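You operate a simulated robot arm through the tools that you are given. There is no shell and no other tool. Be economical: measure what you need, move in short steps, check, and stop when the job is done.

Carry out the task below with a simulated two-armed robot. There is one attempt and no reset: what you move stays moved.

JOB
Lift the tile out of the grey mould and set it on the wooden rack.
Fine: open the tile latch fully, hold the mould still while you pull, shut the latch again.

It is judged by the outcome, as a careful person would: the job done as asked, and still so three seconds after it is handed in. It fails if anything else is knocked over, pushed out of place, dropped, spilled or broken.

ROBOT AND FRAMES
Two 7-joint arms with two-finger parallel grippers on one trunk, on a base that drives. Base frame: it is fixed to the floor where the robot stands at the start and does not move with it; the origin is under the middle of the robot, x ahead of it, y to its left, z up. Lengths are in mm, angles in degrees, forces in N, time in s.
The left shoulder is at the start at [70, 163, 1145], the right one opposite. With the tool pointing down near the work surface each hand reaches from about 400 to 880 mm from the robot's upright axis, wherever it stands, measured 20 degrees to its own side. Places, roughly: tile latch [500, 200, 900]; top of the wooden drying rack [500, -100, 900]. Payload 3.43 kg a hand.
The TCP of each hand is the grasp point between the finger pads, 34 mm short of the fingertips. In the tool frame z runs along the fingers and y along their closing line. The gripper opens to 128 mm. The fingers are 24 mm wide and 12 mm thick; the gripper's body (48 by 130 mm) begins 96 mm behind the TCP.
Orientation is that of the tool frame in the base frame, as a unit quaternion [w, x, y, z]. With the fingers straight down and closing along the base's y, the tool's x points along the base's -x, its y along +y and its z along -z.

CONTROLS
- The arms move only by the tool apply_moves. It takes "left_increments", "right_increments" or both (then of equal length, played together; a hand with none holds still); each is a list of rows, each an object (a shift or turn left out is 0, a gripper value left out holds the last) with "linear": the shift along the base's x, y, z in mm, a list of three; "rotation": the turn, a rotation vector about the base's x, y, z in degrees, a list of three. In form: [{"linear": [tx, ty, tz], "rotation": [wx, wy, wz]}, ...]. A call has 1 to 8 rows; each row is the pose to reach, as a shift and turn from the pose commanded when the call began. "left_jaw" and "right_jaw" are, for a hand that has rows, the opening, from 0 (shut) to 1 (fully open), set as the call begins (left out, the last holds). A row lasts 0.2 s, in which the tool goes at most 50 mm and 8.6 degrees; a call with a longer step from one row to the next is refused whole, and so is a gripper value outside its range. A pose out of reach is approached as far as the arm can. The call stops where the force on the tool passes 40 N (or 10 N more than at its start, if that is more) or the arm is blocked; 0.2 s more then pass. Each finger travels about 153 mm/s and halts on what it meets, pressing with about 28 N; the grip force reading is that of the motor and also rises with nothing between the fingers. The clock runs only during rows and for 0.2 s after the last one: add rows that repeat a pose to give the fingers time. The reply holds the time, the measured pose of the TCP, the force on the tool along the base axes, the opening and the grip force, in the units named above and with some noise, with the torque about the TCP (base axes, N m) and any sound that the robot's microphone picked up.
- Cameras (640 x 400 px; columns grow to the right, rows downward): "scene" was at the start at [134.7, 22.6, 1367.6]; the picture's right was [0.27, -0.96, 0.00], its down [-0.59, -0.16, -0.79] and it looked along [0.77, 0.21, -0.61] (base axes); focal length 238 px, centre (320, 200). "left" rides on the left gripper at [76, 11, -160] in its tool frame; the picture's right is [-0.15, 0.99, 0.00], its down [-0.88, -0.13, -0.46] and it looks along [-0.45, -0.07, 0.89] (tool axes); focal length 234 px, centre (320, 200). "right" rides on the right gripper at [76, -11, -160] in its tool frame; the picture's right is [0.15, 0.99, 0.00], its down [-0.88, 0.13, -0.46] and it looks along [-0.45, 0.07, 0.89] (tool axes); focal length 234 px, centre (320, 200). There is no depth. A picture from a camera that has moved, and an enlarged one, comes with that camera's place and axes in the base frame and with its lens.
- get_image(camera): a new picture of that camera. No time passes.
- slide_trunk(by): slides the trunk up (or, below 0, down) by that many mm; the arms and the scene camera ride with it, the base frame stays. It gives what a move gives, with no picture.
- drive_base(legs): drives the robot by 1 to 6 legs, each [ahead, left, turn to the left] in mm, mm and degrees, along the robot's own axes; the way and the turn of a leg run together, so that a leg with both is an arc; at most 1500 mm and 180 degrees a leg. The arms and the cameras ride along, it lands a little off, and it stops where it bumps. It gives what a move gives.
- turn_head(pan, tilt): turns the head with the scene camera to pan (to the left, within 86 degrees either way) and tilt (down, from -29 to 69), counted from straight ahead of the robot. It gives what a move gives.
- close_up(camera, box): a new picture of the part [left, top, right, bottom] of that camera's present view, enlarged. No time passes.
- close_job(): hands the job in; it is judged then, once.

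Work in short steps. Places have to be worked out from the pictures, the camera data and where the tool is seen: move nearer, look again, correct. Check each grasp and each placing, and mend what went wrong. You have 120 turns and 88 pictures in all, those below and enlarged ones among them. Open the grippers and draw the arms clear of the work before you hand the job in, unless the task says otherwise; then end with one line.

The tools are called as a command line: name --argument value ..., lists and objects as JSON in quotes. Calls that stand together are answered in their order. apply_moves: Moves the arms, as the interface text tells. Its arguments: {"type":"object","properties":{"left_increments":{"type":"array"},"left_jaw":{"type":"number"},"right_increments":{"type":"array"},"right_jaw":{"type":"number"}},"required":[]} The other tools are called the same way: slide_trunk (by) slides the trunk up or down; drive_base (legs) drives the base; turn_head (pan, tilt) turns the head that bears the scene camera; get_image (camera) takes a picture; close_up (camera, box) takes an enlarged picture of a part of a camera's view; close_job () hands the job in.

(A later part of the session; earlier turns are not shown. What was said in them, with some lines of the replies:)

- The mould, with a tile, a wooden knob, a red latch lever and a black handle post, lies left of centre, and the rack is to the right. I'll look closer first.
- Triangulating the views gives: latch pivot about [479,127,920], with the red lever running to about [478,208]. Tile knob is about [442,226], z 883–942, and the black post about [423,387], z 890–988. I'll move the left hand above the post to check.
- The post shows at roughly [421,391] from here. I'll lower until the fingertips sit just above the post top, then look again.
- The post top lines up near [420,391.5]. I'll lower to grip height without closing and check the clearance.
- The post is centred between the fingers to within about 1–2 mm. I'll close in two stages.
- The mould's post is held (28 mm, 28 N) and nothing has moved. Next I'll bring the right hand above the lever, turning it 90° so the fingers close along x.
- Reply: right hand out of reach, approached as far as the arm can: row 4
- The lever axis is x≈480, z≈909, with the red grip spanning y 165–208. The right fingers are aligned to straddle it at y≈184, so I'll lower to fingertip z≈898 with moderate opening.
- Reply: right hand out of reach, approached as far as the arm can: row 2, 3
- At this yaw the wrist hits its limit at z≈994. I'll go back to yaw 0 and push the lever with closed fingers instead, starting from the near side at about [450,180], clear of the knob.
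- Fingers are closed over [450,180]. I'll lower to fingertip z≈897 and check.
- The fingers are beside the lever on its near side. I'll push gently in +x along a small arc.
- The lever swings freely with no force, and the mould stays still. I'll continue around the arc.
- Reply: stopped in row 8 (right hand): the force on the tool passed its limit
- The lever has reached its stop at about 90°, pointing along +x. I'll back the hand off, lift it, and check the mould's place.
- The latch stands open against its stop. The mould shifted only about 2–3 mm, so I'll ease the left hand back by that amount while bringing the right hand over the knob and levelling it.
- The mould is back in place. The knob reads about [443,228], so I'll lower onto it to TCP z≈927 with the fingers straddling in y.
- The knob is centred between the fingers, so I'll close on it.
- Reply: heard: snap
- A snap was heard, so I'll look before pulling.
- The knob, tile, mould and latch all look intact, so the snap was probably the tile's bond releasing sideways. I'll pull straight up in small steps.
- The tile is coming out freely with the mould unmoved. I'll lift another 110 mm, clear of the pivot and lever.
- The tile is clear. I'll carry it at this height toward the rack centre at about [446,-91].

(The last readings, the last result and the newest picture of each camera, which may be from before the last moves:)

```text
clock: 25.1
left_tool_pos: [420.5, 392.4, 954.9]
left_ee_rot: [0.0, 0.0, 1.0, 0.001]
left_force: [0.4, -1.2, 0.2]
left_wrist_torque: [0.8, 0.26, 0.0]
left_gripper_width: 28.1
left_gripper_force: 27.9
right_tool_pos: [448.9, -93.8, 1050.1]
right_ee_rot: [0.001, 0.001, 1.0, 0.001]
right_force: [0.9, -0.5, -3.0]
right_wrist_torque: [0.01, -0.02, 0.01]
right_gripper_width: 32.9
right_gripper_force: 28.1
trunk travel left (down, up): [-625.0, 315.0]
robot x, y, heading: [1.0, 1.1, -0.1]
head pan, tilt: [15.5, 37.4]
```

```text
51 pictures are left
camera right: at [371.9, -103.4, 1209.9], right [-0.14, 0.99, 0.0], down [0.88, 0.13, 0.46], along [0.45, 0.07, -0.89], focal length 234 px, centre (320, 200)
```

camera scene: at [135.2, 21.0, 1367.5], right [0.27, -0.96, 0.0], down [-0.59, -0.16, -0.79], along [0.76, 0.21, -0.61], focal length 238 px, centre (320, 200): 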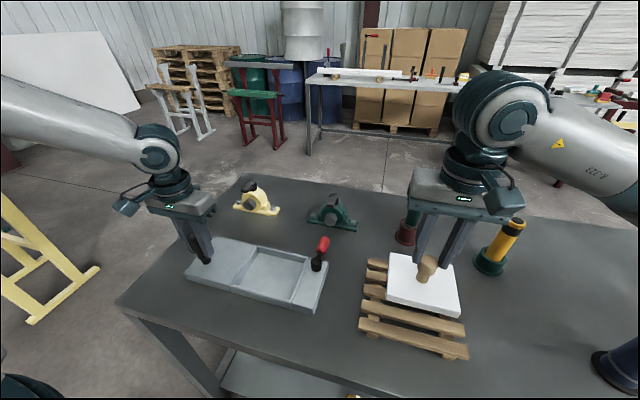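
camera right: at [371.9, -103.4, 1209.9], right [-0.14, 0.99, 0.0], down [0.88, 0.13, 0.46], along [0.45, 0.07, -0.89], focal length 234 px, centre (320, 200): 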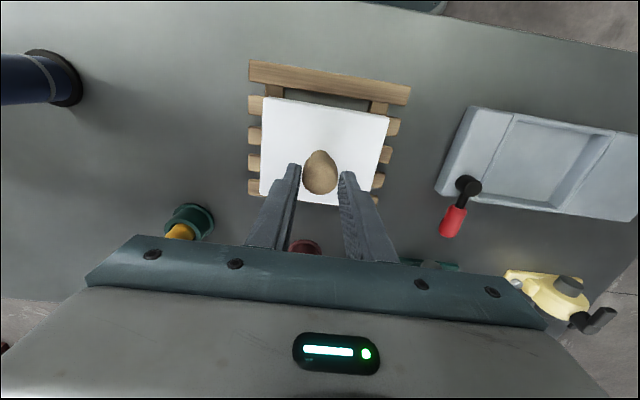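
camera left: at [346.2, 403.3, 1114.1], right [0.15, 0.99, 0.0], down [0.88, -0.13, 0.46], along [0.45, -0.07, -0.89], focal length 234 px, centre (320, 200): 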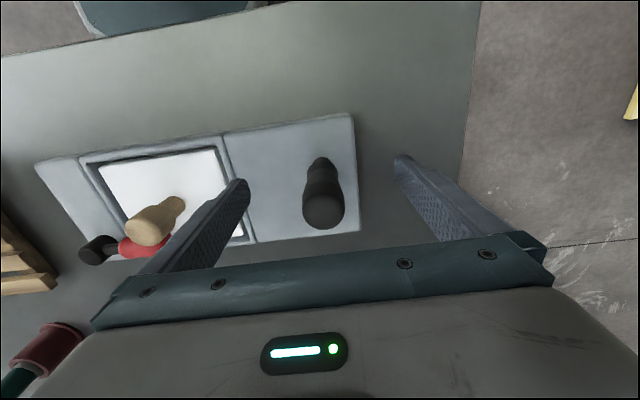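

The tile is over the rack centre with its edges parallel to it. I'll lower to about 30 mm above the estimated contact and check.

apply_moves --right_increments '[{"linear": [0, 3, -30]}, {"linear": [-1, 4, -55]}, {"linear": [-1, 4, -65]}, {"linear": [-1, 4, -65]}]'

close_up --camera "scene" --box '[340, 230, 500, 370]'

```text
clock: 26.1
left_tool_pos: [420.9, 393.2, 955.8]
left_ee_rot: [0.001, -0.001, 1.0, -0.001]
left_force: [-0.3, 0.7, -0.4]
left_wrist_torque: [0.83, 0.21, 0.02]
left_gripper_width: 28.1
left_gripper_force: 27.4
right_tool_pos: [446.3, -88.6, 986.0]
right_ee_rot: [0.003, 0.002, 1.0, 0.002]
right_force: [2.1, -4.8, 24.1]
right_wrist_torque: [-0.15, -0.04, -0.01]
right_gripper_width: 33.7
right_gripper_force: 28.0
trunk travel left (down, up): [-625.0, 315.0]
robot x, y, heading: [-1.4, 2.9, -0.0]
head pan, tilt: [15.5, 37.4]
```

```text
2.86 times, centred on (420, 300) of scene
camera zoom: at [133.9, 22.4, 1368.0], right [0.27, -0.96, 0.0], down [-0.59, -0.16, -0.79], along [0.77, 0.21, -0.61], focal length 682 px, centre (34, -86)
```

zoom: 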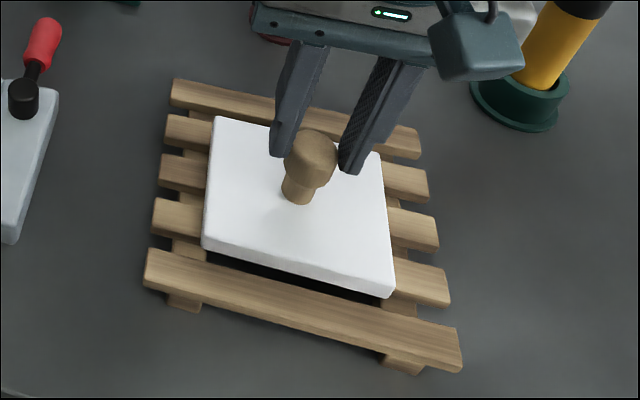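

The tile is already on the rack: 24 N upward, and it looks centred. I'll ease up about 1.5 mm to relieve the load before releasing.

apply_moves --right_increments '[{"linear": [0, 0, 0.7]}, {"linear": [0, 0, 1.4]}, {"linear": [0, 0, 1.4]}]'

close_up --camera "right" --box '[180, 40, 460, 250]'

```text
clock: 26.9
left_tool_pos: [422.4, 392.9, 954.4]
left_ee_rot: [0.001, 0.0, 1.0, 0.0]
left_force: [0.1, -0.4, -0.3]
left_wrist_torque: [0.88, 0.18, -0.05]
left_gripper_width: 28.3
left_gripper_force: 28.0
right_tool_pos: [445.6, -87.9, 985.6]
right_ee_rot: [0.002, 0.001, 1.0, 0.001]
right_force: [5.9, -3.7, 12.3]
right_wrist_torque: [-0.14, -0.52, -0.1]
right_gripper_width: 32.7
right_gripper_force: 27.9
trunk travel left (down, up): [-625.0, 315.0]
robot x, y, heading: [5.1, 2.1, 0.0]
head pan, tilt: [15.5, 37.4]
```

```text
1.90 times, centred on (320, 145) of right
camera zoom: at [368.5, -97.9, 1144.8], right [-0.14, 0.99, 0.0], down [0.88, 0.13, 0.46], along [0.45, 0.07, -0.89], focal length 446 px, centre (320, 305)
```

zoom: 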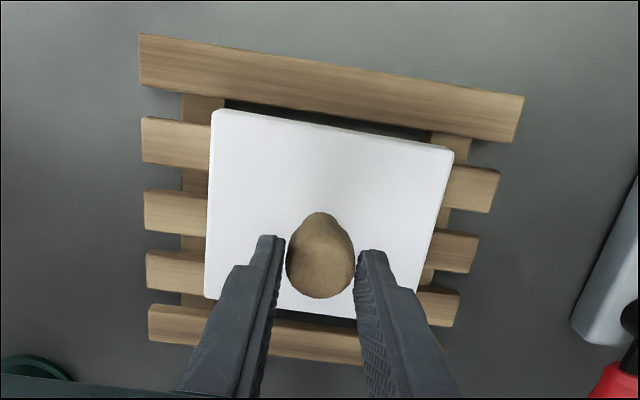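

The load is down to 12 N and the tile lies flat and well inside the rack. I'll ease a little more and release.

apply_moves --right_increments '[{"linear": [0, 0, 0.8]}, {"linear": [0, 0, 0.8]}]'

apply_moves --right_increments '[{"linear": [0, 0, 0]}, {"linear": [0, 0, 0]}]' --right_jaw 0.55

apply_moves --right_increments '[{"linear": [0, 0, 20]}, {"linear": [0, 0, 50]}, {"linear": [0, 0, 80]}, {"linear": [0, 0, 80]}]'

get_image --camera "right"

get_image --camera "scene"

```text
clock: 27.5
left_tool_pos: [421.3, 393.5, 954.6]
left_ee_rot: [0.001, 0.0, 1.0, 0.0]
left_force: [-0.5, -1.8, 0.1]
left_wrist_torque: [0.85, -0.04, -0.11]
left_gripper_width: 28.4
left_gripper_force: 27.7
right_tool_pos: [445.1, -86.8, 986.0]
right_ee_rot: [0.0, 0.0, 1.0, -0.001]
right_force: [-0.2, 0.1, -3.1]
right_wrist_torque: [0.02, -0.01, 0.0]
right_gripper_width: 33.2
right_gripper_force: 28.0
trunk travel left (down, up): [-625.0, 315.0]
robot x, y, heading: [0.8, 0.9, 0.1]
head pan, tilt: [15.5, 37.4]
```

```text
clock: 28.1
left_tool_pos: [422.3, 393.0, 954.9]
left_ee_rot: [-0.001, 0.0, 1.0, 0.0]
left_force: [-0.6, -0.3, -0.1]
left_wrist_torque: [0.88, -0.07, -0.01]
left_gripper_width: 28.1
left_gripper_force: 28.3
right_tool_pos: [445.3, -87.0, 986.4]
right_ee_rot: [0.001, 0.002, 1.0, 0.0]
right_force: [0.6, 0.6, -0.2]
right_wrist_torque: [0.01, 0.01, 0.03]
right_gripper_width: 70.3
right_gripper_force: 0.2
trunk travel left (down, up): [-625.0, 315.0]
robot x, y, heading: [-0.4, 0.1, 0.1]
head pan, tilt: [15.5, 37.4]
```

```text
clock: 29.1
left_tool_pos: [421.4, 393.8, 955.3]
left_ee_rot: [0.0, 0.0, 1.0, 0.0]
left_force: [-0.5, -0.7, -0.3]
left_wrist_torque: [0.93, -0.01, 0.02]
left_gripper_width: 28.1
left_gripper_force: 27.8
right_tool_pos: [443.5, -86.5, 1067.6]
right_ee_rot: [0.001, 0.001, 1.0, 0.001]
right_force: [0.2, -0.1, 0.8]
right_wrist_torque: [0.0, -0.03, -0.02]
right_gripper_width: 70.5
right_gripper_force: 0.2
trunk travel left (down, up): [-625.0, 315.0]
robot x, y, heading: [0.9, 4.2, -0.3]
head pan, tilt: [15.5, 37.4]
```

```text
48 pictures are left
camera right: at [366.6, -96.3, 1226.6], right [-0.14, 0.99, 0.0], down [0.88, 0.13, 0.46], along [0.45, 0.07, -0.89], focal length 234 px, centre (320, 200)
```

right: 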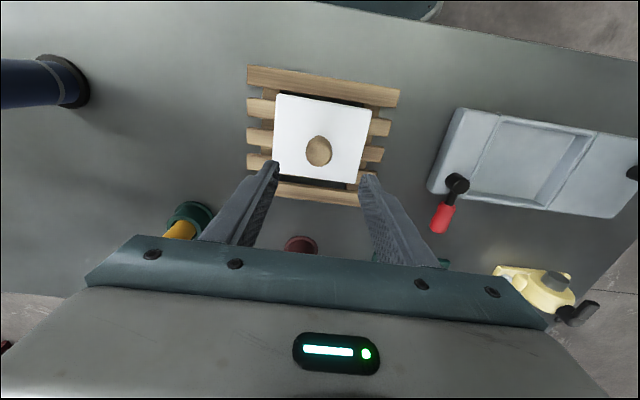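

```text
47 pictures are left
camera scene: at [134.9, 22.4, 1367.6], right [0.27, -0.96, 0.0], down [-0.59, -0.16, -0.79], along [0.76, 0.21, -0.61], focal length 238 px, centre (320, 200)
```

scene: 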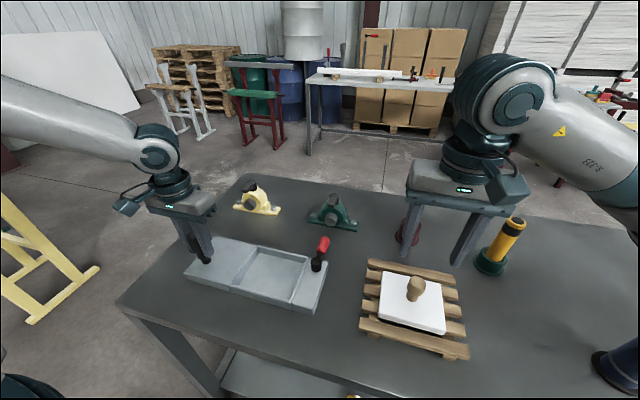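

The tile sits on the rack. For the latch, I'll close the right fingers and go to the lever's outer side, around [533,92], then push it back.

apply_moves --right_increments '[{"linear": [20, 40, 0]}, {"linear": [40, 80, 0]}, {"linear": [65, 120, 0]}, {"linear": [89, 160, 0]}, {"linear": [89, 178, 0]}, {"linear": [89, 178, 0]}]' --right_jaw 0

apply_moves --right_increments '[{"linear": [0, 0, -40]}, {"linear": [0, 0, -80]}, {"linear": [0, 0, -120]}, {"linear": [0, 0, -135]}, {"linear": [0, 0, -135]}]'

get_image --camera "right"

close_up --camera "scene" --box '[170, 170, 380, 320]'

```text
clock: 30.5
left_tool_pos: [420.6, 392.4, 954.3]
left_ee_rot: [0.0, 0.001, 1.0, -0.001]
left_force: [0.7, -0.7, -0.4]
left_wrist_torque: [0.92, -0.07, -0.03]
left_gripper_width: 27.9
left_gripper_force: 27.9
right_tool_pos: [533.6, 90.0, 1066.1]
right_ee_rot: [0.001, 0.001, 1.0, 0.0]
right_force: [-0.9, 0.5, 0.4]
right_wrist_torque: [-0.03, 0.01, 0.0]
right_gripper_width: 0.0
right_gripper_force: 28.4
trunk travel left (down, up): [-625.0, 315.0]
robot x, y, heading: [2.5, 2.1, 0.0]
head pan, tilt: [15.5, 37.4]
```

```text
clock: 31.7
left_tool_pos: [421.3, 393.4, 954.5]
left_ee_rot: [-0.001, -0.001, 1.0, -0.001]
left_force: [-0.7, 0.4, -1.2]
left_wrist_torque: [0.85, -0.01, 0.03]
left_gripper_width: 28.2
left_gripper_force: 28.5
right_tool_pos: [534.0, 91.3, 931.8]
right_ee_rot: [0.001, 0.001, 1.0, 0.001]
right_force: [0.1, 0.2, -0.4]
right_wrist_torque: [-0.02, -0.03, 0.0]
right_gripper_width: 0.1
right_gripper_force: 28.5
trunk travel left (down, up): [-625.0, 315.0]
robot x, y, heading: [-0.2, -2.8, -0.1]
head pan, tilt: [15.5, 37.4]
```

```text
46 pictures are left
camera right: at [457.2, 80.9, 1091.3], right [-0.14, 0.99, 0.0], down [0.88, 0.13, 0.46], along [0.45, 0.07, -0.89], focal length 234 px, centre (320, 200)
```

right: 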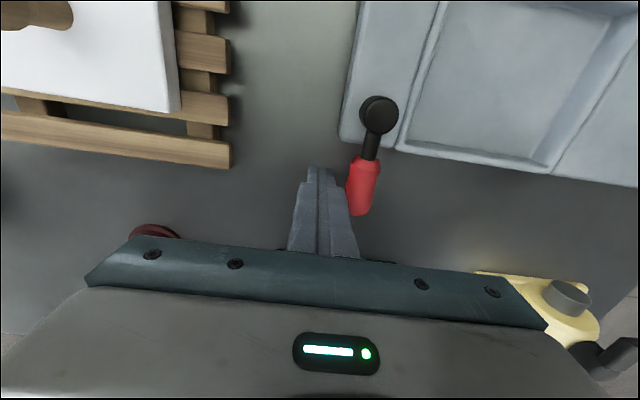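

```text
2.67 times, centred on (275, 245) of scene
camera zoom: at [134.6, 22.6, 1367.6], right [0.27, -0.96, 0.0], down [-0.59, -0.16, -0.79], along [0.77, 0.21, -0.61], focal length 636 px, centre (440, 80)
```

zoom: 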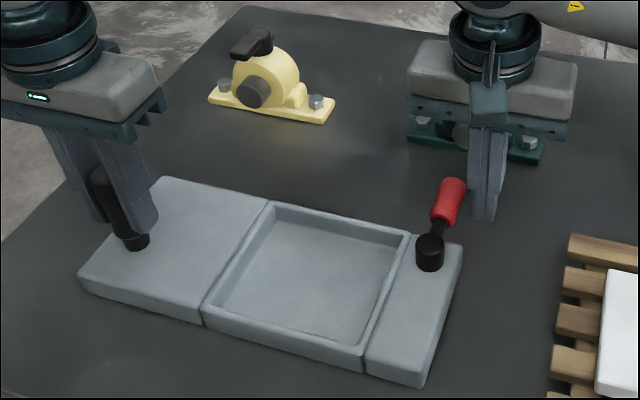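

The fingers are on the lever's outer side. I'll push it back along the arc most of the way.

apply_moves --right_increments '[{"linear": [-2, 8, 0]}, {"linear": [-1, 17, 0]}, {"linear": [1, 27, 0]}, {"linear": [1, 38, 0]}, {"linear": [0, 48, 0]}, {"linear": [-4, 58, 0]}, {"linear": [-9, 68, 0]}, {"linear": [-15, 76, 0]}]'

get_image --camera "right"

close_up --camera "scene" --box '[170, 170, 380, 320]'

```text
clock: 33.5
left_tool_pos: [420.1, 393.8, 954.2]
left_ee_rot: [0.001, 0.0, 1.0, -0.002]
left_force: [0.2, 0.5, -0.6]
left_wrist_torque: [0.84, -0.08, -0.06]
left_gripper_width: 27.9
left_gripper_force: 27.8
right_tool_pos: [519.2, 166.5, 932.5]
right_ee_rot: [0.001, 0.001, 1.0, 0.002]
right_force: [0.3, 0.0, 0.3]
right_wrist_torque: [0.01, 0.04, 0.0]
right_gripper_width: 0.0
right_gripper_force: 28.0
trunk travel left (down, up): [-625.0, 315.0]
robot x, y, heading: [0.8, 2.9, 0.1]
head pan, tilt: [15.5, 37.4]
```

```text
44 pictures are left
camera right: at [442.2, 156.6, 1091.6], right [-0.14, 0.99, 0.0], down [0.88, 0.13, 0.46], along [0.45, 0.07, -0.89], focal length 234 px, centre (320, 200)
```

right: 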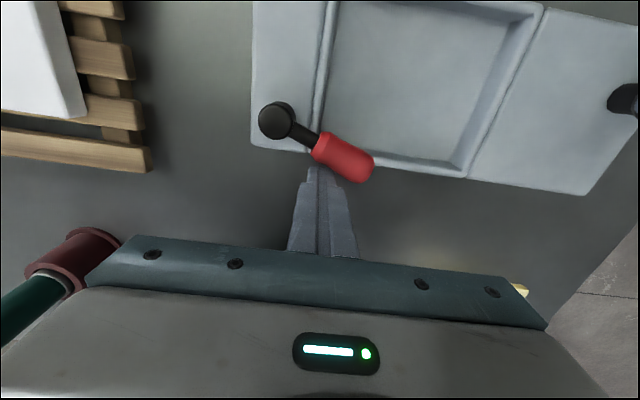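

```text
2.67 times, centred on (275, 245) of scene
camera zoom: at [134.7, 22.9, 1367.6], right [0.27, -0.96, 0.0], down [-0.59, -0.16, -0.79], along [0.76, 0.21, -0.61], focal length 636 px, centre (440, 80)
```

zoom: 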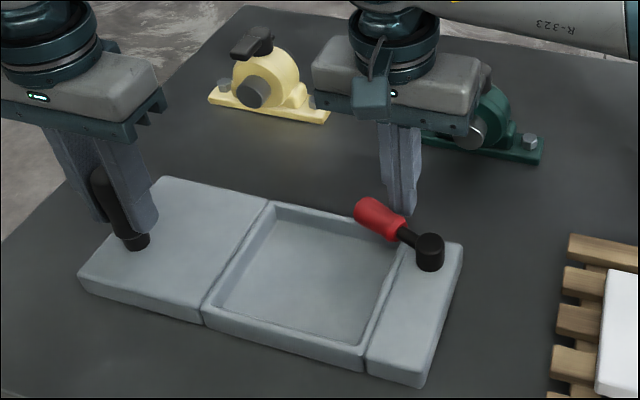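

The lever is at about 70°. I'll push the rest in −x, gently, watching the force.

apply_moves --right_increments '[{"linear": [-4, 4, 0]}, {"linear": [-8, 8, 0]}, {"linear": [-12, 10, 0]}, {"linear": [-14, 10, 0]}, {"linear": [-15, 10, 0]}, {"linear": [-15, 10, 0]}]'

close_up --camera "right" --box '[200, 20, 500, 220]'

close_up --camera "scene" --box '[170, 170, 380, 320]'

```text
clock: 34.9
left_tool_pos: [421.3, 393.2, 954.2]
left_ee_rot: [0.0, 0.0, 1.0, -0.002]
left_force: [0.6, -0.3, 0.1]
left_wrist_torque: [0.89, -0.13, 0.01]
left_gripper_width: 28.3
left_gripper_force: 28.2
right_tool_pos: [504.9, 177.0, 931.1]
right_ee_rot: [0.002, 0.001, 1.0, 0.0]
right_force: [0.5, 0.9, 0.2]
right_wrist_torque: [-0.02, -0.01, 0.0]
right_gripper_width: 0.2
right_gripper_force: 27.9
trunk travel left (down, up): [-625.0, 315.0]
robot x, y, heading: [-0.2, 3.5, 0.0]
head pan, tilt: [15.5, 37.4]
```

```text
2.00 times, centred on (350, 120) of right
camera zoom: at [427.0, 166.4, 1091.3], right [-0.14, 0.99, 0.0], down [0.88, 0.13, 0.46], along [0.45, 0.07, -0.89], focal length 468 px, centre (260, 360)
```

zoom: 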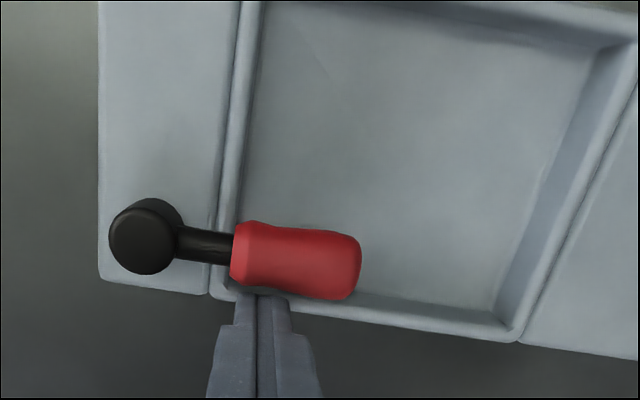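

```text
2.67 times, centred on (275, 245) of scene
camera zoom: at [134.8, 22.6, 1367.6], right [0.27, -0.96, 0.0], down [-0.59, -0.16, -0.79], along [0.76, 0.21, -0.61], focal length 636 px, centre (440, 80)
```

zoom: 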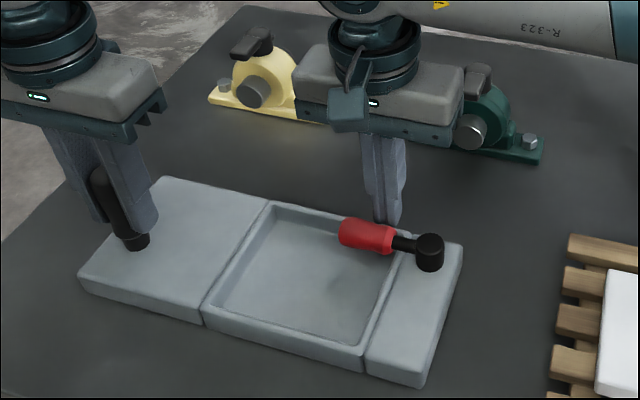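

The lever looks nearly the same as at the start. I'll nudge on in 1 mm steps to find the closed stop.

apply_moves --right_increments '[{"linear": [-1, 0, 0]}, {"linear": [-2, 0, 0]}, {"linear": [-2, 0, 0]}]'

```text
clock: 35.7
left_tool_pos: [421.7, 392.4, 955.0]
left_ee_rot: [-0.001, 0.0, 1.0, -0.001]
left_force: [0.2, -0.3, 0.7]
left_wrist_torque: [0.88, -0.05, -0.02]
left_gripper_width: 28.5
left_gripper_force: 27.8
right_tool_pos: [502.2, 176.8, 931.7]
right_ee_rot: [0.001, 0.001, 1.0, 0.002]
right_force: [0.2, -0.7, 0.7]
right_wrist_torque: [0.01, 0.02, 0.0]
right_gripper_width: 0.1
right_gripper_force: 27.8
trunk travel left (down, up): [-625.0, 315.0]
robot x, y, heading: [-1.3, -0.4, 0.1]
head pan, tilt: [15.5, 37.4]
```

apply_moves --right_increments '[{"linear": [-1, 0, 0]}, {"linear": [-2, 0, 0]}, {"linear": [-2, 0, 0]}]'

close_up --camera "scene" --box '[170, 220, 340, 326]'

```text
clock: 36.5
left_tool_pos: [421.7, 392.4, 955.4]
left_ee_rot: [0.0, 0.001, 1.0, -0.001]
left_force: [-1.3, 0.4, 0.4]
left_wrist_torque: [0.86, -0.12, -0.06]
left_gripper_width: 28.1
left_gripper_force: 28.1
right_tool_pos: [499.6, 178.2, 930.5]
right_ee_rot: [0.001, 0.001, 1.0, 0.001]
right_force: [-0.5, -0.9, -0.8]
right_wrist_torque: [-0.01, 0.04, 0.0]
right_gripper_width: 0.0
right_gripper_force: 27.8
trunk travel left (down, up): [-625.0, 315.0]
robot x, y, heading: [-2.7, -2.5, 0.0]
head pan, tilt: [15.5, 37.4]
```

```text
3.76 times, centred on (255, 273) of scene
camera zoom: at [134.8, 22.6, 1367.6], right [0.27, -0.96, 0.0], down [-0.59, -0.16, -0.79], along [0.76, 0.21, -0.61], focal length 898 px, centre (565, -75)
```

zoom: 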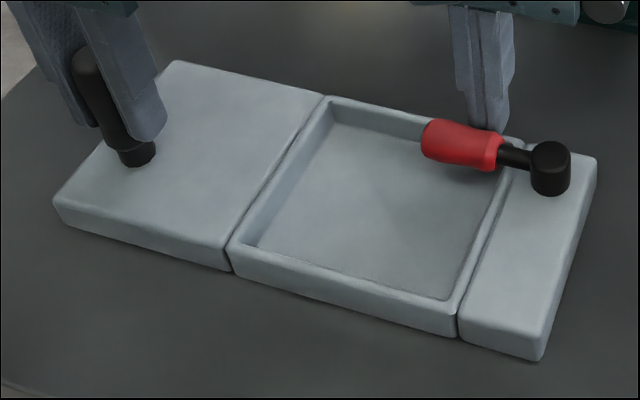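

The lever is closed, but the mould's right end seems to have yawed a few mm toward the robot. I'll retract the right hand up and measure from above.

apply_moves --right_increments '[{"linear": [8, 0, 0]}, {"linear": [12, 0, 20]}, {"linear": [12, 0, 65]}, {"linear": [12, 0, 110]}, {"linear": [12, -20, 155]}, {"linear": [12, -60, 200]}, {"linear": [12, -100, 240]}, {"linear": [12, -100, 240]}]'

close_up --camera "scene" --box '[170, 220, 340, 326]'

get_image --camera "right"

```text
refused: row 6 steps farther than a row can; nothing moved
```

```text
3.76 times, centred on (255, 273) of scene
camera zoom: at [134.8, 22.6, 1367.6], right [0.27, -0.96, 0.0], down [-0.59, -0.16, -0.79], along [0.76, 0.21, -0.61], focal length 898 px, centre (565, -75)
```

zoom: 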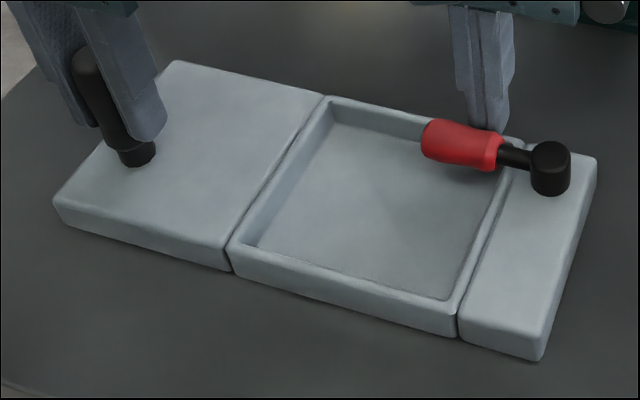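

```text
38 pictures are left
camera right: at [423.3, 166.6, 1091.0], right [-0.14, 0.99, 0.0], down [0.88, 0.13, 0.46], along [0.45, 0.07, -0.89], focal length 234 px, centre (320, 200)
```

right: 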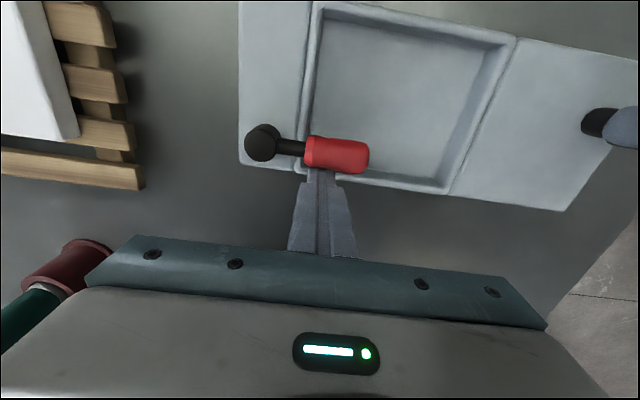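

One step was too long, so I'll retract with shorter steps and then measure.

apply_moves --right_increments '[{"linear": [8, 0, 0]}, {"linear": [12, 0, 20]}, {"linear": [12, 0, 65]}, {"linear": [12, 0, 110]}, {"linear": [0, 0, 150]}, {"linear": [-40, 0, 165]}, {"linear": [-80, 0, 165]}, {"linear": [-80, 0, 165]}]'

close_up --camera "right" --box '[200, 30, 520, 230]'

close_up --camera "scene" --box '[170, 220, 340, 326]'

```text
clock: 38.3
left_tool_pos: [421.0, 393.7, 954.6]
left_ee_rot: [-0.001, 0.0, 1.0, 0.0]
left_force: [-1.4, -0.6, 0.1]
left_wrist_torque: [0.76, -0.05, 0.06]
left_gripper_width: 28.2
left_gripper_force: 28.3
right_tool_pos: [419.4, 176.6, 1095.4]
right_ee_rot: [0.0, 0.001, 1.0, 0.0]
right_force: [-0.9, -0.3, -0.4]
right_wrist_torque: [-0.01, -0.01, -0.01]
right_gripper_width: 0.0
right_gripper_force: 28.2
trunk travel left (down, up): [-625.0, 315.0]
robot x, y, heading: [2.3, 2.0, 0.1]
head pan, tilt: [15.5, 37.4]
```

```text
2.00 times, centred on (360, 130) of right
camera zoom: at [342.9, 165.9, 1254.9], right [-0.14, 0.99, 0.0], down [0.88, 0.13, 0.46], along [0.45, 0.07, -0.89], focal length 468 px, centre (240, 340)
```

zoom: 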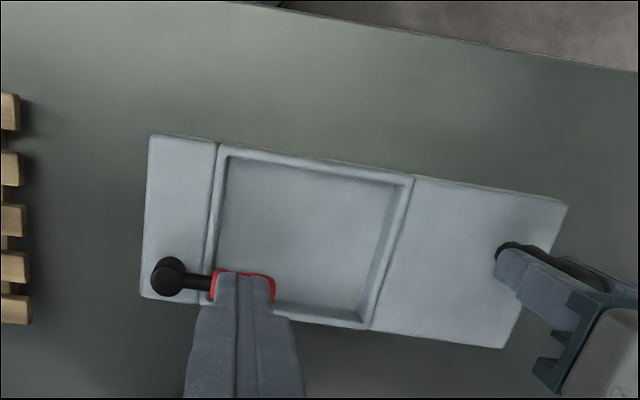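

```text
3.76 times, centred on (255, 273) of scene
camera zoom: at [135.0, 22.4, 1367.6], right [0.27, -0.96, 0.0], down [-0.59, -0.16, -0.79], along [0.76, 0.21, -0.61], focal length 898 px, centre (565, -75)
```

zoom: 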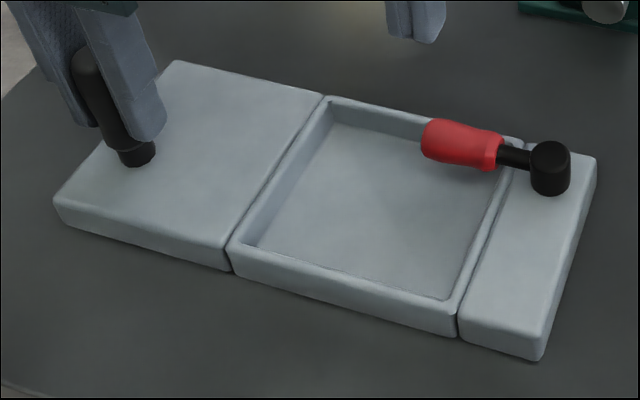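

The lever is about 3° short of its original angle relative to the mould, and the mould has yawed about 1.5°. First I'll finish the lever by pushing near its tip, which needs less force. Then I'll nudge the mould's right end back through the pivot post.

apply_moves --right_increments '[{"linear": [45, 12, 0]}, {"linear": [93, 24, 0]}, {"linear": [93, 24, -45]}, {"linear": [93, 24, -90]}, {"linear": [93, 24, -135]}, {"linear": [93, 24, -164]}, {"linear": [93, 24, -164]}]'

apply_moves --right_increments '[{"linear": [-4, 0, 0]}, {"linear": [-8, 0, 0]}, {"linear": [-10, 0, 0]}, {"linear": [-12, 0, 0]}, {"linear": [-14, 0, 0]}, {"linear": [-16, 0, 0]}, {"linear": [-16, 0, 0]}]'

close_up --camera "scene" --box '[170, 220, 340, 326]'

```text
clock: 39.9
left_tool_pos: [421.5, 393.5, 955.2]
left_ee_rot: [0.0, 0.0, 1.0, -0.001]
left_force: [-0.1, 0.6, -0.6]
left_wrist_torque: [0.84, -0.14, -0.08]
left_gripper_width: 28.1
left_gripper_force: 27.9
right_tool_pos: [514.6, 200.5, 931.8]
right_ee_rot: [0.001, 0.001, 1.0, 0.001]
right_force: [0.4, 0.1, 0.1]
right_wrist_torque: [-0.03, 0.02, -0.02]
right_gripper_width: 0.0
right_gripper_force: 28.0
trunk travel left (down, up): [-625.0, 315.0]
robot x, y, heading: [-2.9, 0.7, -0.0]
head pan, tilt: [15.5, 37.4]
```

```text
clock: 41.5
left_tool_pos: [420.4, 394.4, 955.1]
left_ee_rot: [0.001, 0.0, 1.0, 0.0]
left_force: [-4.9, 4.6, 2.0]
left_wrist_torque: [0.78, -0.2, -0.41]
left_gripper_width: 28.4
left_gripper_force: 28.0
right_tool_pos: [496.7, 201.7, 933.6]
right_ee_rot: [0.001, 0.002, 1.0, 0.0]
right_force: [3.2, -3.0, -2.8]
right_wrist_torque: [-0.09, -0.13, 0.04]
right_gripper_width: 0.2
right_gripper_force: 27.8
trunk travel left (down, up): [-625.0, 315.0]
robot x, y, heading: [5.1, 4.1, 0.2]
head pan, tilt: [15.5, 37.4]
```

```text
3.76 times, centred on (255, 273) of scene
camera zoom: at [134.5, 22.8, 1367.6], right [0.27, -0.96, 0.0], down [-0.59, -0.16, -0.79], along [0.76, 0.21, -0.61], focal length 898 px, centre (565, -75)
```

zoom: 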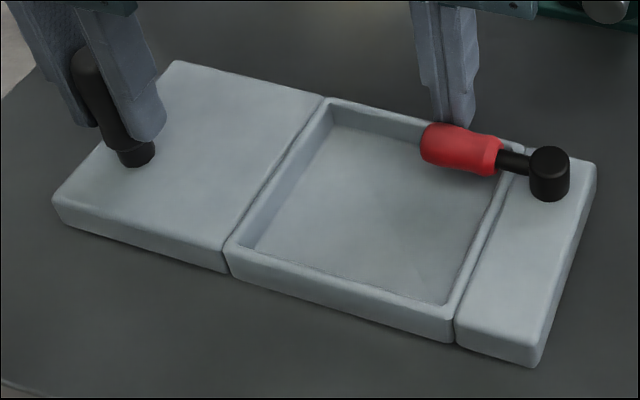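

The lever is firmly against its closed stop, and further pushing only yaws the mould. I'll lift off and go to the near side of the pivot post to nudge the mould's right end back about 10 mm in +x.

apply_moves --right_increments '[{"linear": [10, 0, 0]}, {"linear": [12, 0, 40]}, {"linear": [12, 0, 85]}, {"linear": [-10, -30, 95]}, {"linear": [-45, -60, 95]}, {"linear": [-66, -73, 95]}, {"linear": [-66, -73, 95]}]'

apply_moves --right_increments '[{"linear": [0, 0, -45]}, {"linear": [0, 0, -90]}, {"linear": [0, 0, -94]}, {"linear": [0, 0, -94]}]'

close_up --camera "right" --box '[180, 40, 500, 240]'

close_up --camera "scene" --box '[170, 220, 340, 326]'

```text
clock: 43.1
left_tool_pos: [421.4, 392.9, 953.5]
left_ee_rot: [-0.001, -0.001, 1.0, -0.001]
left_force: [-0.4, -0.7, 0.5]
left_wrist_torque: [0.81, -0.05, -0.02]
left_gripper_width: 28.1
left_gripper_force: 27.3
right_tool_pos: [429.5, 126.9, 1026.8]
right_ee_rot: [0.001, 0.001, 1.0, 0.001]
right_force: [-0.5, -0.5, 0.1]
right_wrist_torque: [0.01, -0.01, -0.02]
right_gripper_width: 0.1
right_gripper_force: 28.1
trunk travel left (down, up): [-625.0, 315.0]
robot x, y, heading: [2.2, -0.9, -0.1]
head pan, tilt: [15.5, 37.4]
```

```text
clock: 44.1
left_tool_pos: [421.6, 393.0, 954.6]
left_ee_rot: [0.0, -0.001, 1.0, -0.001]
left_force: [0.7, 0.6, -0.6]
left_wrist_torque: [0.85, -0.09, -0.04]
left_gripper_width: 28.0
left_gripper_force: 27.6
right_tool_pos: [430.2, 128.7, 931.1]
right_ee_rot: [0.001, 0.001, 1.0, 0.0]
right_force: [0.0, -0.1, -0.1]
right_wrist_torque: [0.01, 0.01, 0.0]
right_gripper_width: 0.0
right_gripper_force: 27.7
trunk travel left (down, up): [-625.0, 315.0]
robot x, y, heading: [-0.8, -2.5, 0.1]
head pan, tilt: [15.5, 37.4]
```

```text
2.00 times, centred on (340, 140) of right
camera zoom: at [354.2, 118.0, 1091.4], right [-0.14, 0.99, 0.0], down [0.88, 0.13, 0.46], along [0.45, 0.07, -0.89], focal length 468 px, centre (280, 320)
```

zoom: 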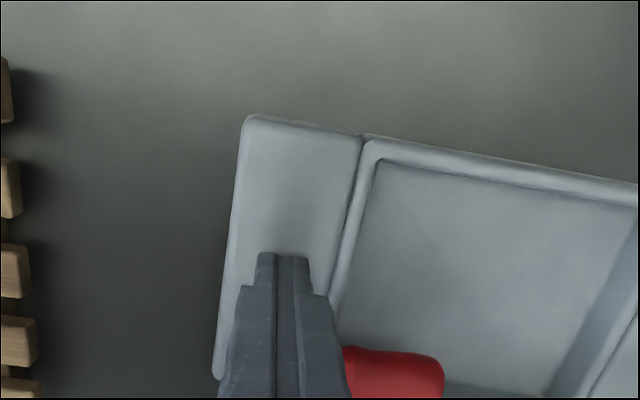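

```text
3.76 times, centred on (255, 273) of scene
camera zoom: at [135.0, 22.7, 1367.5], right [0.27, -0.96, 0.0], down [-0.59, -0.16, -0.79], along [0.76, 0.21, -0.61], focal length 898 px, centre (565, -75)
```

zoom: 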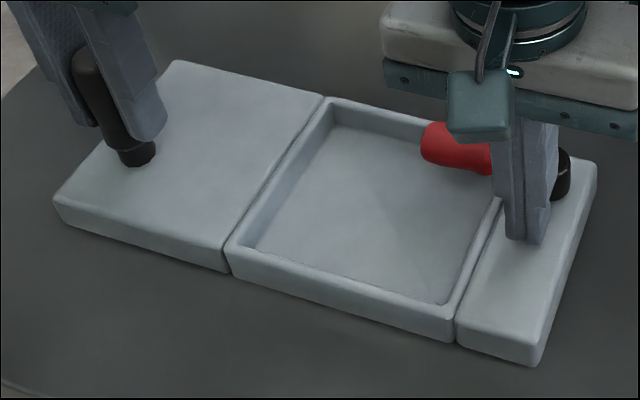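

The fingers are on the near side of the pivot. I'll push +x slowly to about x=452, then compare.

apply_moves --right_increments '[{"linear": [8, 0, 0]}, {"linear": [13, 0, 0]}, {"linear": [16, 0, 0]}, {"linear": [18, 0, 0]}, {"linear": [20, 0, 0]}, {"linear": [22, 0, 0]}, {"linear": [22, 0, 0]}]'

close_up --camera "scene" --box '[170, 220, 340, 326]'

```text
clock: 45.7
left_tool_pos: [421.7, 393.3, 954.8]
left_ee_rot: [0.0, 0.0, 1.0, 0.0]
left_force: [1.0, -0.7, 0.6]
left_wrist_torque: [0.81, -0.2, -0.01]
left_gripper_width: 28.3
left_gripper_force: 27.5
right_tool_pos: [453.9, 129.0, 933.7]
right_ee_rot: [0.001, 0.001, 1.0, 0.0]
right_force: [-0.7, 0.7, 0.0]
right_wrist_torque: [0.0, -0.01, 0.01]
right_gripper_width: 0.0
right_gripper_force: 28.0
trunk travel left (down, up): [-625.0, 315.0]
robot x, y, heading: [1.0, -1.4, 0.3]
head pan, tilt: [15.5, 37.4]
```

```text
3.76 times, centred on (255, 273) of scene
camera zoom: at [135.0, 22.6, 1367.5], right [0.27, -0.96, 0.0], down [-0.59, -0.16, -0.79], along [0.76, 0.21, -0.61], focal length 898 px, centre (565, -75)
```

zoom: 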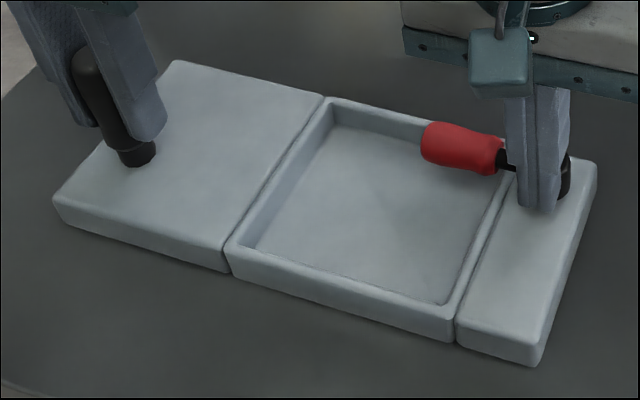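

Contact has barely begun. I'll continue about 8 mm more.

apply_moves --right_increments '[{"linear": [1.5, 0, 0]}, {"linear": [3, 0, 0]}, {"linear": [4.5, 0, 0]}, {"linear": [6, 0, 0]}, {"linear": [7, 0, 0]}, {"linear": [8, 0, 0]}, {"linear": [8, 0, 0]}]'

close_up --camera "scene" --box '[170, 220, 340, 326]'

```text
clock: 47.3
left_tool_pos: [421.0, 393.2, 954.8]
left_ee_rot: [0.0, 0.0, 1.0, 0.0]
left_force: [1.3, 1.3, 0.3]
left_wrist_torque: [0.82, 0.3, 0.26]
left_gripper_width: 28.0
left_gripper_force: 27.8
right_tool_pos: [460.5, 127.1, 933.1]
right_ee_rot: [0.001, 0.002, 1.0, 0.0]
right_force: [-2.0, 0.3, -0.3]
right_wrist_torque: [-0.01, 0.04, 0.03]
right_gripper_width: 0.2
right_gripper_force: 27.9
trunk travel left (down, up): [-625.0, 315.0]
robot x, y, heading: [3.8, -0.3, -0.1]
head pan, tilt: [15.5, 37.4]
```

```text
3.76 times, centred on (255, 273) of scene
camera zoom: at [134.8, 22.7, 1367.6], right [0.27, -0.96, 0.0], down [-0.59, -0.16, -0.79], along [0.76, 0.21, -0.61], focal length 898 px, centre (565, -75)
```

zoom: 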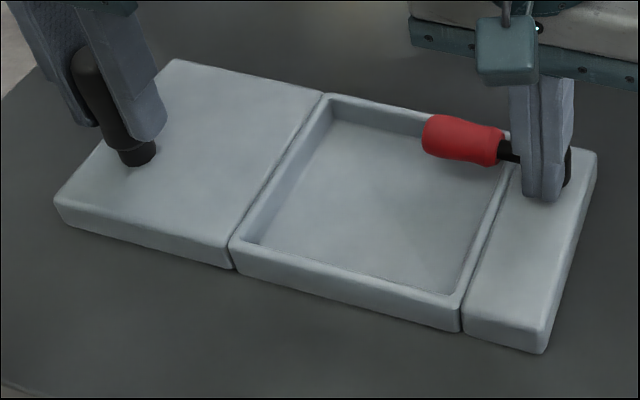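

The mould is nearly back. I'll push about 2 mm more.

apply_moves --right_increments '[{"linear": [1, 0, 0]}, {"linear": [2.3, 0, 0]}, {"linear": [2.3, 0, 0]}]'

apply_moves --right_increments '[{"linear": [-10, 0, 0]}, {"linear": [-14, 0, 20]}, {"linear": [-14, 0, 65]}, {"linear": [-14, 0, 110]}, {"linear": [-14, -40, 130]}, {"linear": [-14, -85, 150]}, {"linear": [-14, -120, 170]}, {"linear": [-14, -120, 170]}]'

close_up --camera "scene" --box '[170, 220, 340, 326]'

```text
clock: 48.1
left_tool_pos: [420.8, 393.2, 955.3]
left_ee_rot: [0.0, 0.0, 1.0, 0.0]
left_force: [2.3, 3.6, 2.7]
left_wrist_torque: [0.84, 0.4, 0.31]
left_gripper_width: 28.0
left_gripper_force: 27.7
right_tool_pos: [463.8, 128.9, 934.5]
right_ee_rot: [0.001, 0.001, 1.0, 0.001]
right_force: [-1.8, -0.9, 1.0]
right_wrist_torque: [-0.04, 0.04, -0.01]
right_gripper_width: 0.0
right_gripper_force: 28.1
trunk travel left (down, up): [-625.0, 315.0]
robot x, y, heading: [-1.9, -4.0, 0.1]
head pan, tilt: [15.5, 37.4]
```

```text
clock: 49.9
left_tool_pos: [420.2, 393.6, 955.2]
left_ee_rot: [0.0, 0.0, 1.0, 0.0]
left_force: [-0.5, -0.9, 0.3]
left_wrist_torque: [0.75, 0.36, 0.11]
left_gripper_width: 28.0
left_gripper_force: 27.7
right_tool_pos: [447.3, 8.1, 1104.6]
right_ee_rot: [0.002, 0.001, 1.0, 0.001]
right_force: [-0.3, 0.3, 0.4]
right_wrist_torque: [-0.06, 0.02, 0.0]
right_gripper_width: 0.1
right_gripper_force: 28.0
trunk travel left (down, up): [-625.0, 315.0]
robot x, y, heading: [-0.4, 0.8, -0.0]
head pan, tilt: [15.5, 37.4]
```

```text
3.76 times, centred on (255, 273) of scene
camera zoom: at [134.5, 22.8, 1367.6], right [0.27, -0.96, 0.0], down [-0.59, -0.16, -0.79], along [0.77, 0.21, -0.61], focal length 898 px, centre (565, -75)
```

zoom: 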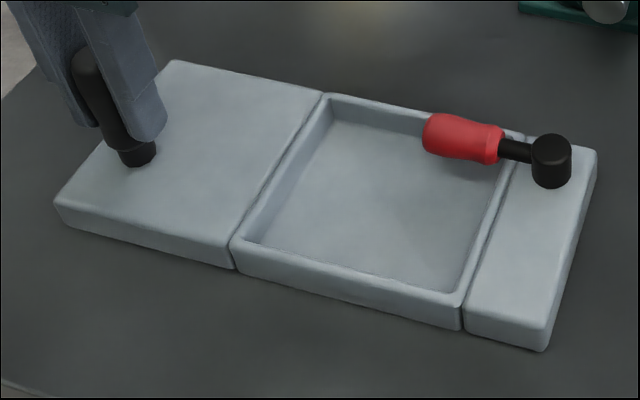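

The mould and latch now match the original picture to within about 1 mm. I'll release the post, lift the left hand, and draw the right hand away.

apply_moves --left_increments '[{"linear": [0, 0, 0]}, {"linear": [0, 0, 0]}, {"linear": [0, 0, 0]}]' --left_jaw 1

apply_moves --left_increments '[{"linear": [0, 0, 30]}, {"linear": [0, 0, 70]}, {"linear": [0, 0, 110]}, {"linear": [0, 0, 155]}, {"linear": [-10, 25, 195]}, {"linear": [-30, 60, 220]}, {"linear": [-48, 72, 230]}, {"linear": [-48, 72, 230]}]' --right_increments '[{"linear": [0, 0, 30]}, {"linear": [0, 0, 60]}, {"linear": [0, 0, 100]}, {"linear": [40, 0, 100]}, {"linear": [80, 0, 100]}, {"linear": [120, 0, 100]}, {"linear": [160, 0, 100]}, {"linear": [160, 0, 100]}]' --right_jaw 1

get_image --camera "scene"

close_up --camera "scene" --box '[170, 220, 340, 326]'

close_up --camera "scene" --box '[340, 230, 500, 370]'

```text
clock: 50.7
left_tool_pos: [421.3, 393.0, 954.7]
left_ee_rot: [0.0, 0.0, 1.0, -0.001]
left_force: [0.2, -0.6, 0.0]
left_wrist_torque: [0.0, 0.04, 0.01]
left_gripper_width: 128.3
left_gripper_force: 0.0
right_tool_pos: [448.2, 7.5, 1103.7]
right_ee_rot: [0.0, 0.0, 1.0, 0.001]
right_force: [0.8, 0.9, -0.1]
right_wrist_torque: [0.01, -0.03, -0.03]
right_gripper_width: 0.0
right_gripper_force: 27.5
trunk travel left (down, up): [-625.0, 315.0]
robot x, y, heading: [1.8, 1.9, -0.1]
head pan, tilt: [15.5, 37.4]
```

```text
clock: 52.5
left_tool_pos: [373.8, 467.5, 1185.3]
left_ee_rot: [0.002, 0.0, 1.0, -0.001]
left_force: [-0.3, -0.6, -0.5]
left_wrist_torque: [-0.04, 0.02, -0.01]
left_gripper_width: 128.3
left_gripper_force: 0.1
right_tool_pos: [609.4, 8.2, 1204.4]
right_ee_rot: [0.001, 0.002, 1.0, 0.0]
right_force: [-0.5, 1.2, -0.4]
right_wrist_torque: [0.03, -0.02, 0.0]
right_gripper_width: 128.0
right_gripper_force: 0.0
trunk travel left (down, up): [-625.0, 315.0]
robot x, y, heading: [-0.4, -0.6, -0.2]
head pan, tilt: [15.5, 37.4]
```

```text
29 pictures are left
camera scene: at [134.4, 22.2, 1367.6], right [0.27, -0.96, 0.0], down [-0.59, -0.16, -0.79], along [0.77, 0.21, -0.61], focal length 238 px, centre (320, 200)
```

scene: 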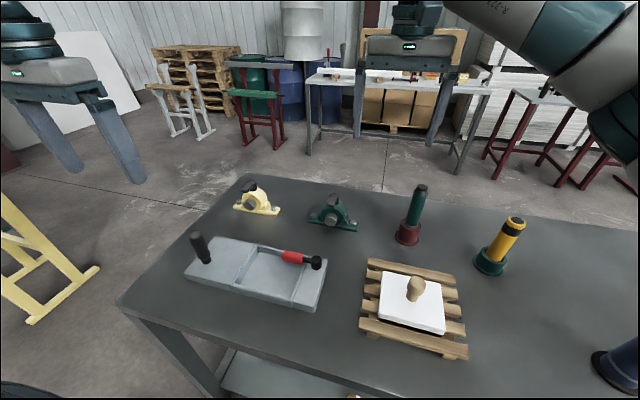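

```text
3.76 times, centred on (255, 273) of scene
camera zoom: at [134.4, 22.2, 1367.6], right [0.27, -0.96, 0.0], down [-0.59, -0.16, -0.79], along [0.77, 0.21, -0.61], focal length 898 px, centre (565, -75)
```

zoom: 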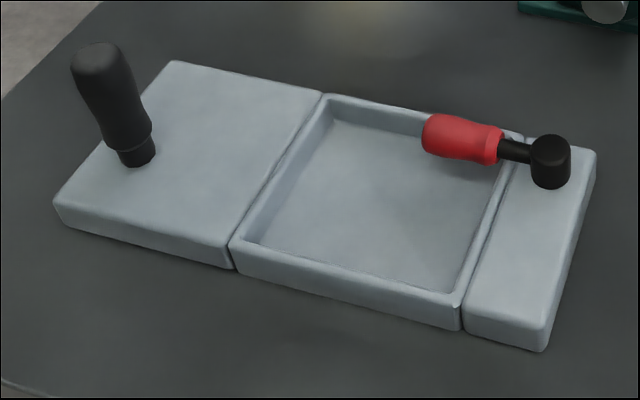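

```text
2.86 times, centred on (420, 300) of scene
camera zoom: at [134.4, 22.2, 1367.6], right [0.27, -0.96, 0.0], down [-0.59, -0.16, -0.79], along [0.77, 0.21, -0.61], focal length 682 px, centre (34, -86)
```

zoom: 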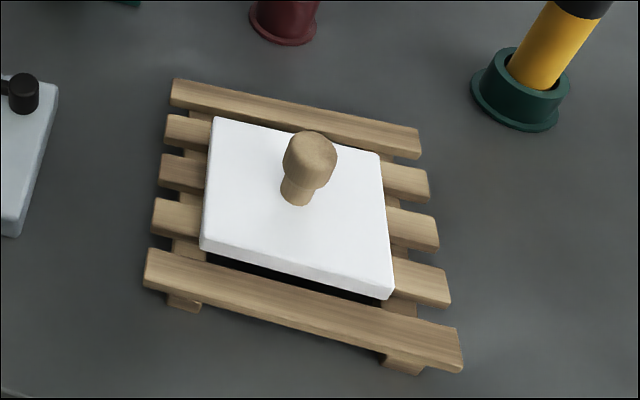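

The tile rests flat on the rack, the latch is shut, and the mould and everything else are in place with both hands clear. I'll hand it in.

close_job

```text
The job is handed in.
```

The tile is out of the mould and flat on the wooden rack, and the latch was opened to its stop and is shut again. The mould did not stay perfectly still: working the latch shifted it 2–3 mm and later turned its right end about 10 mm. I pushed it back to within about 1–2 mm of where it started. There was a snap as the gripper closed on the knob, but I saw no damage to the tile, knob or mould.
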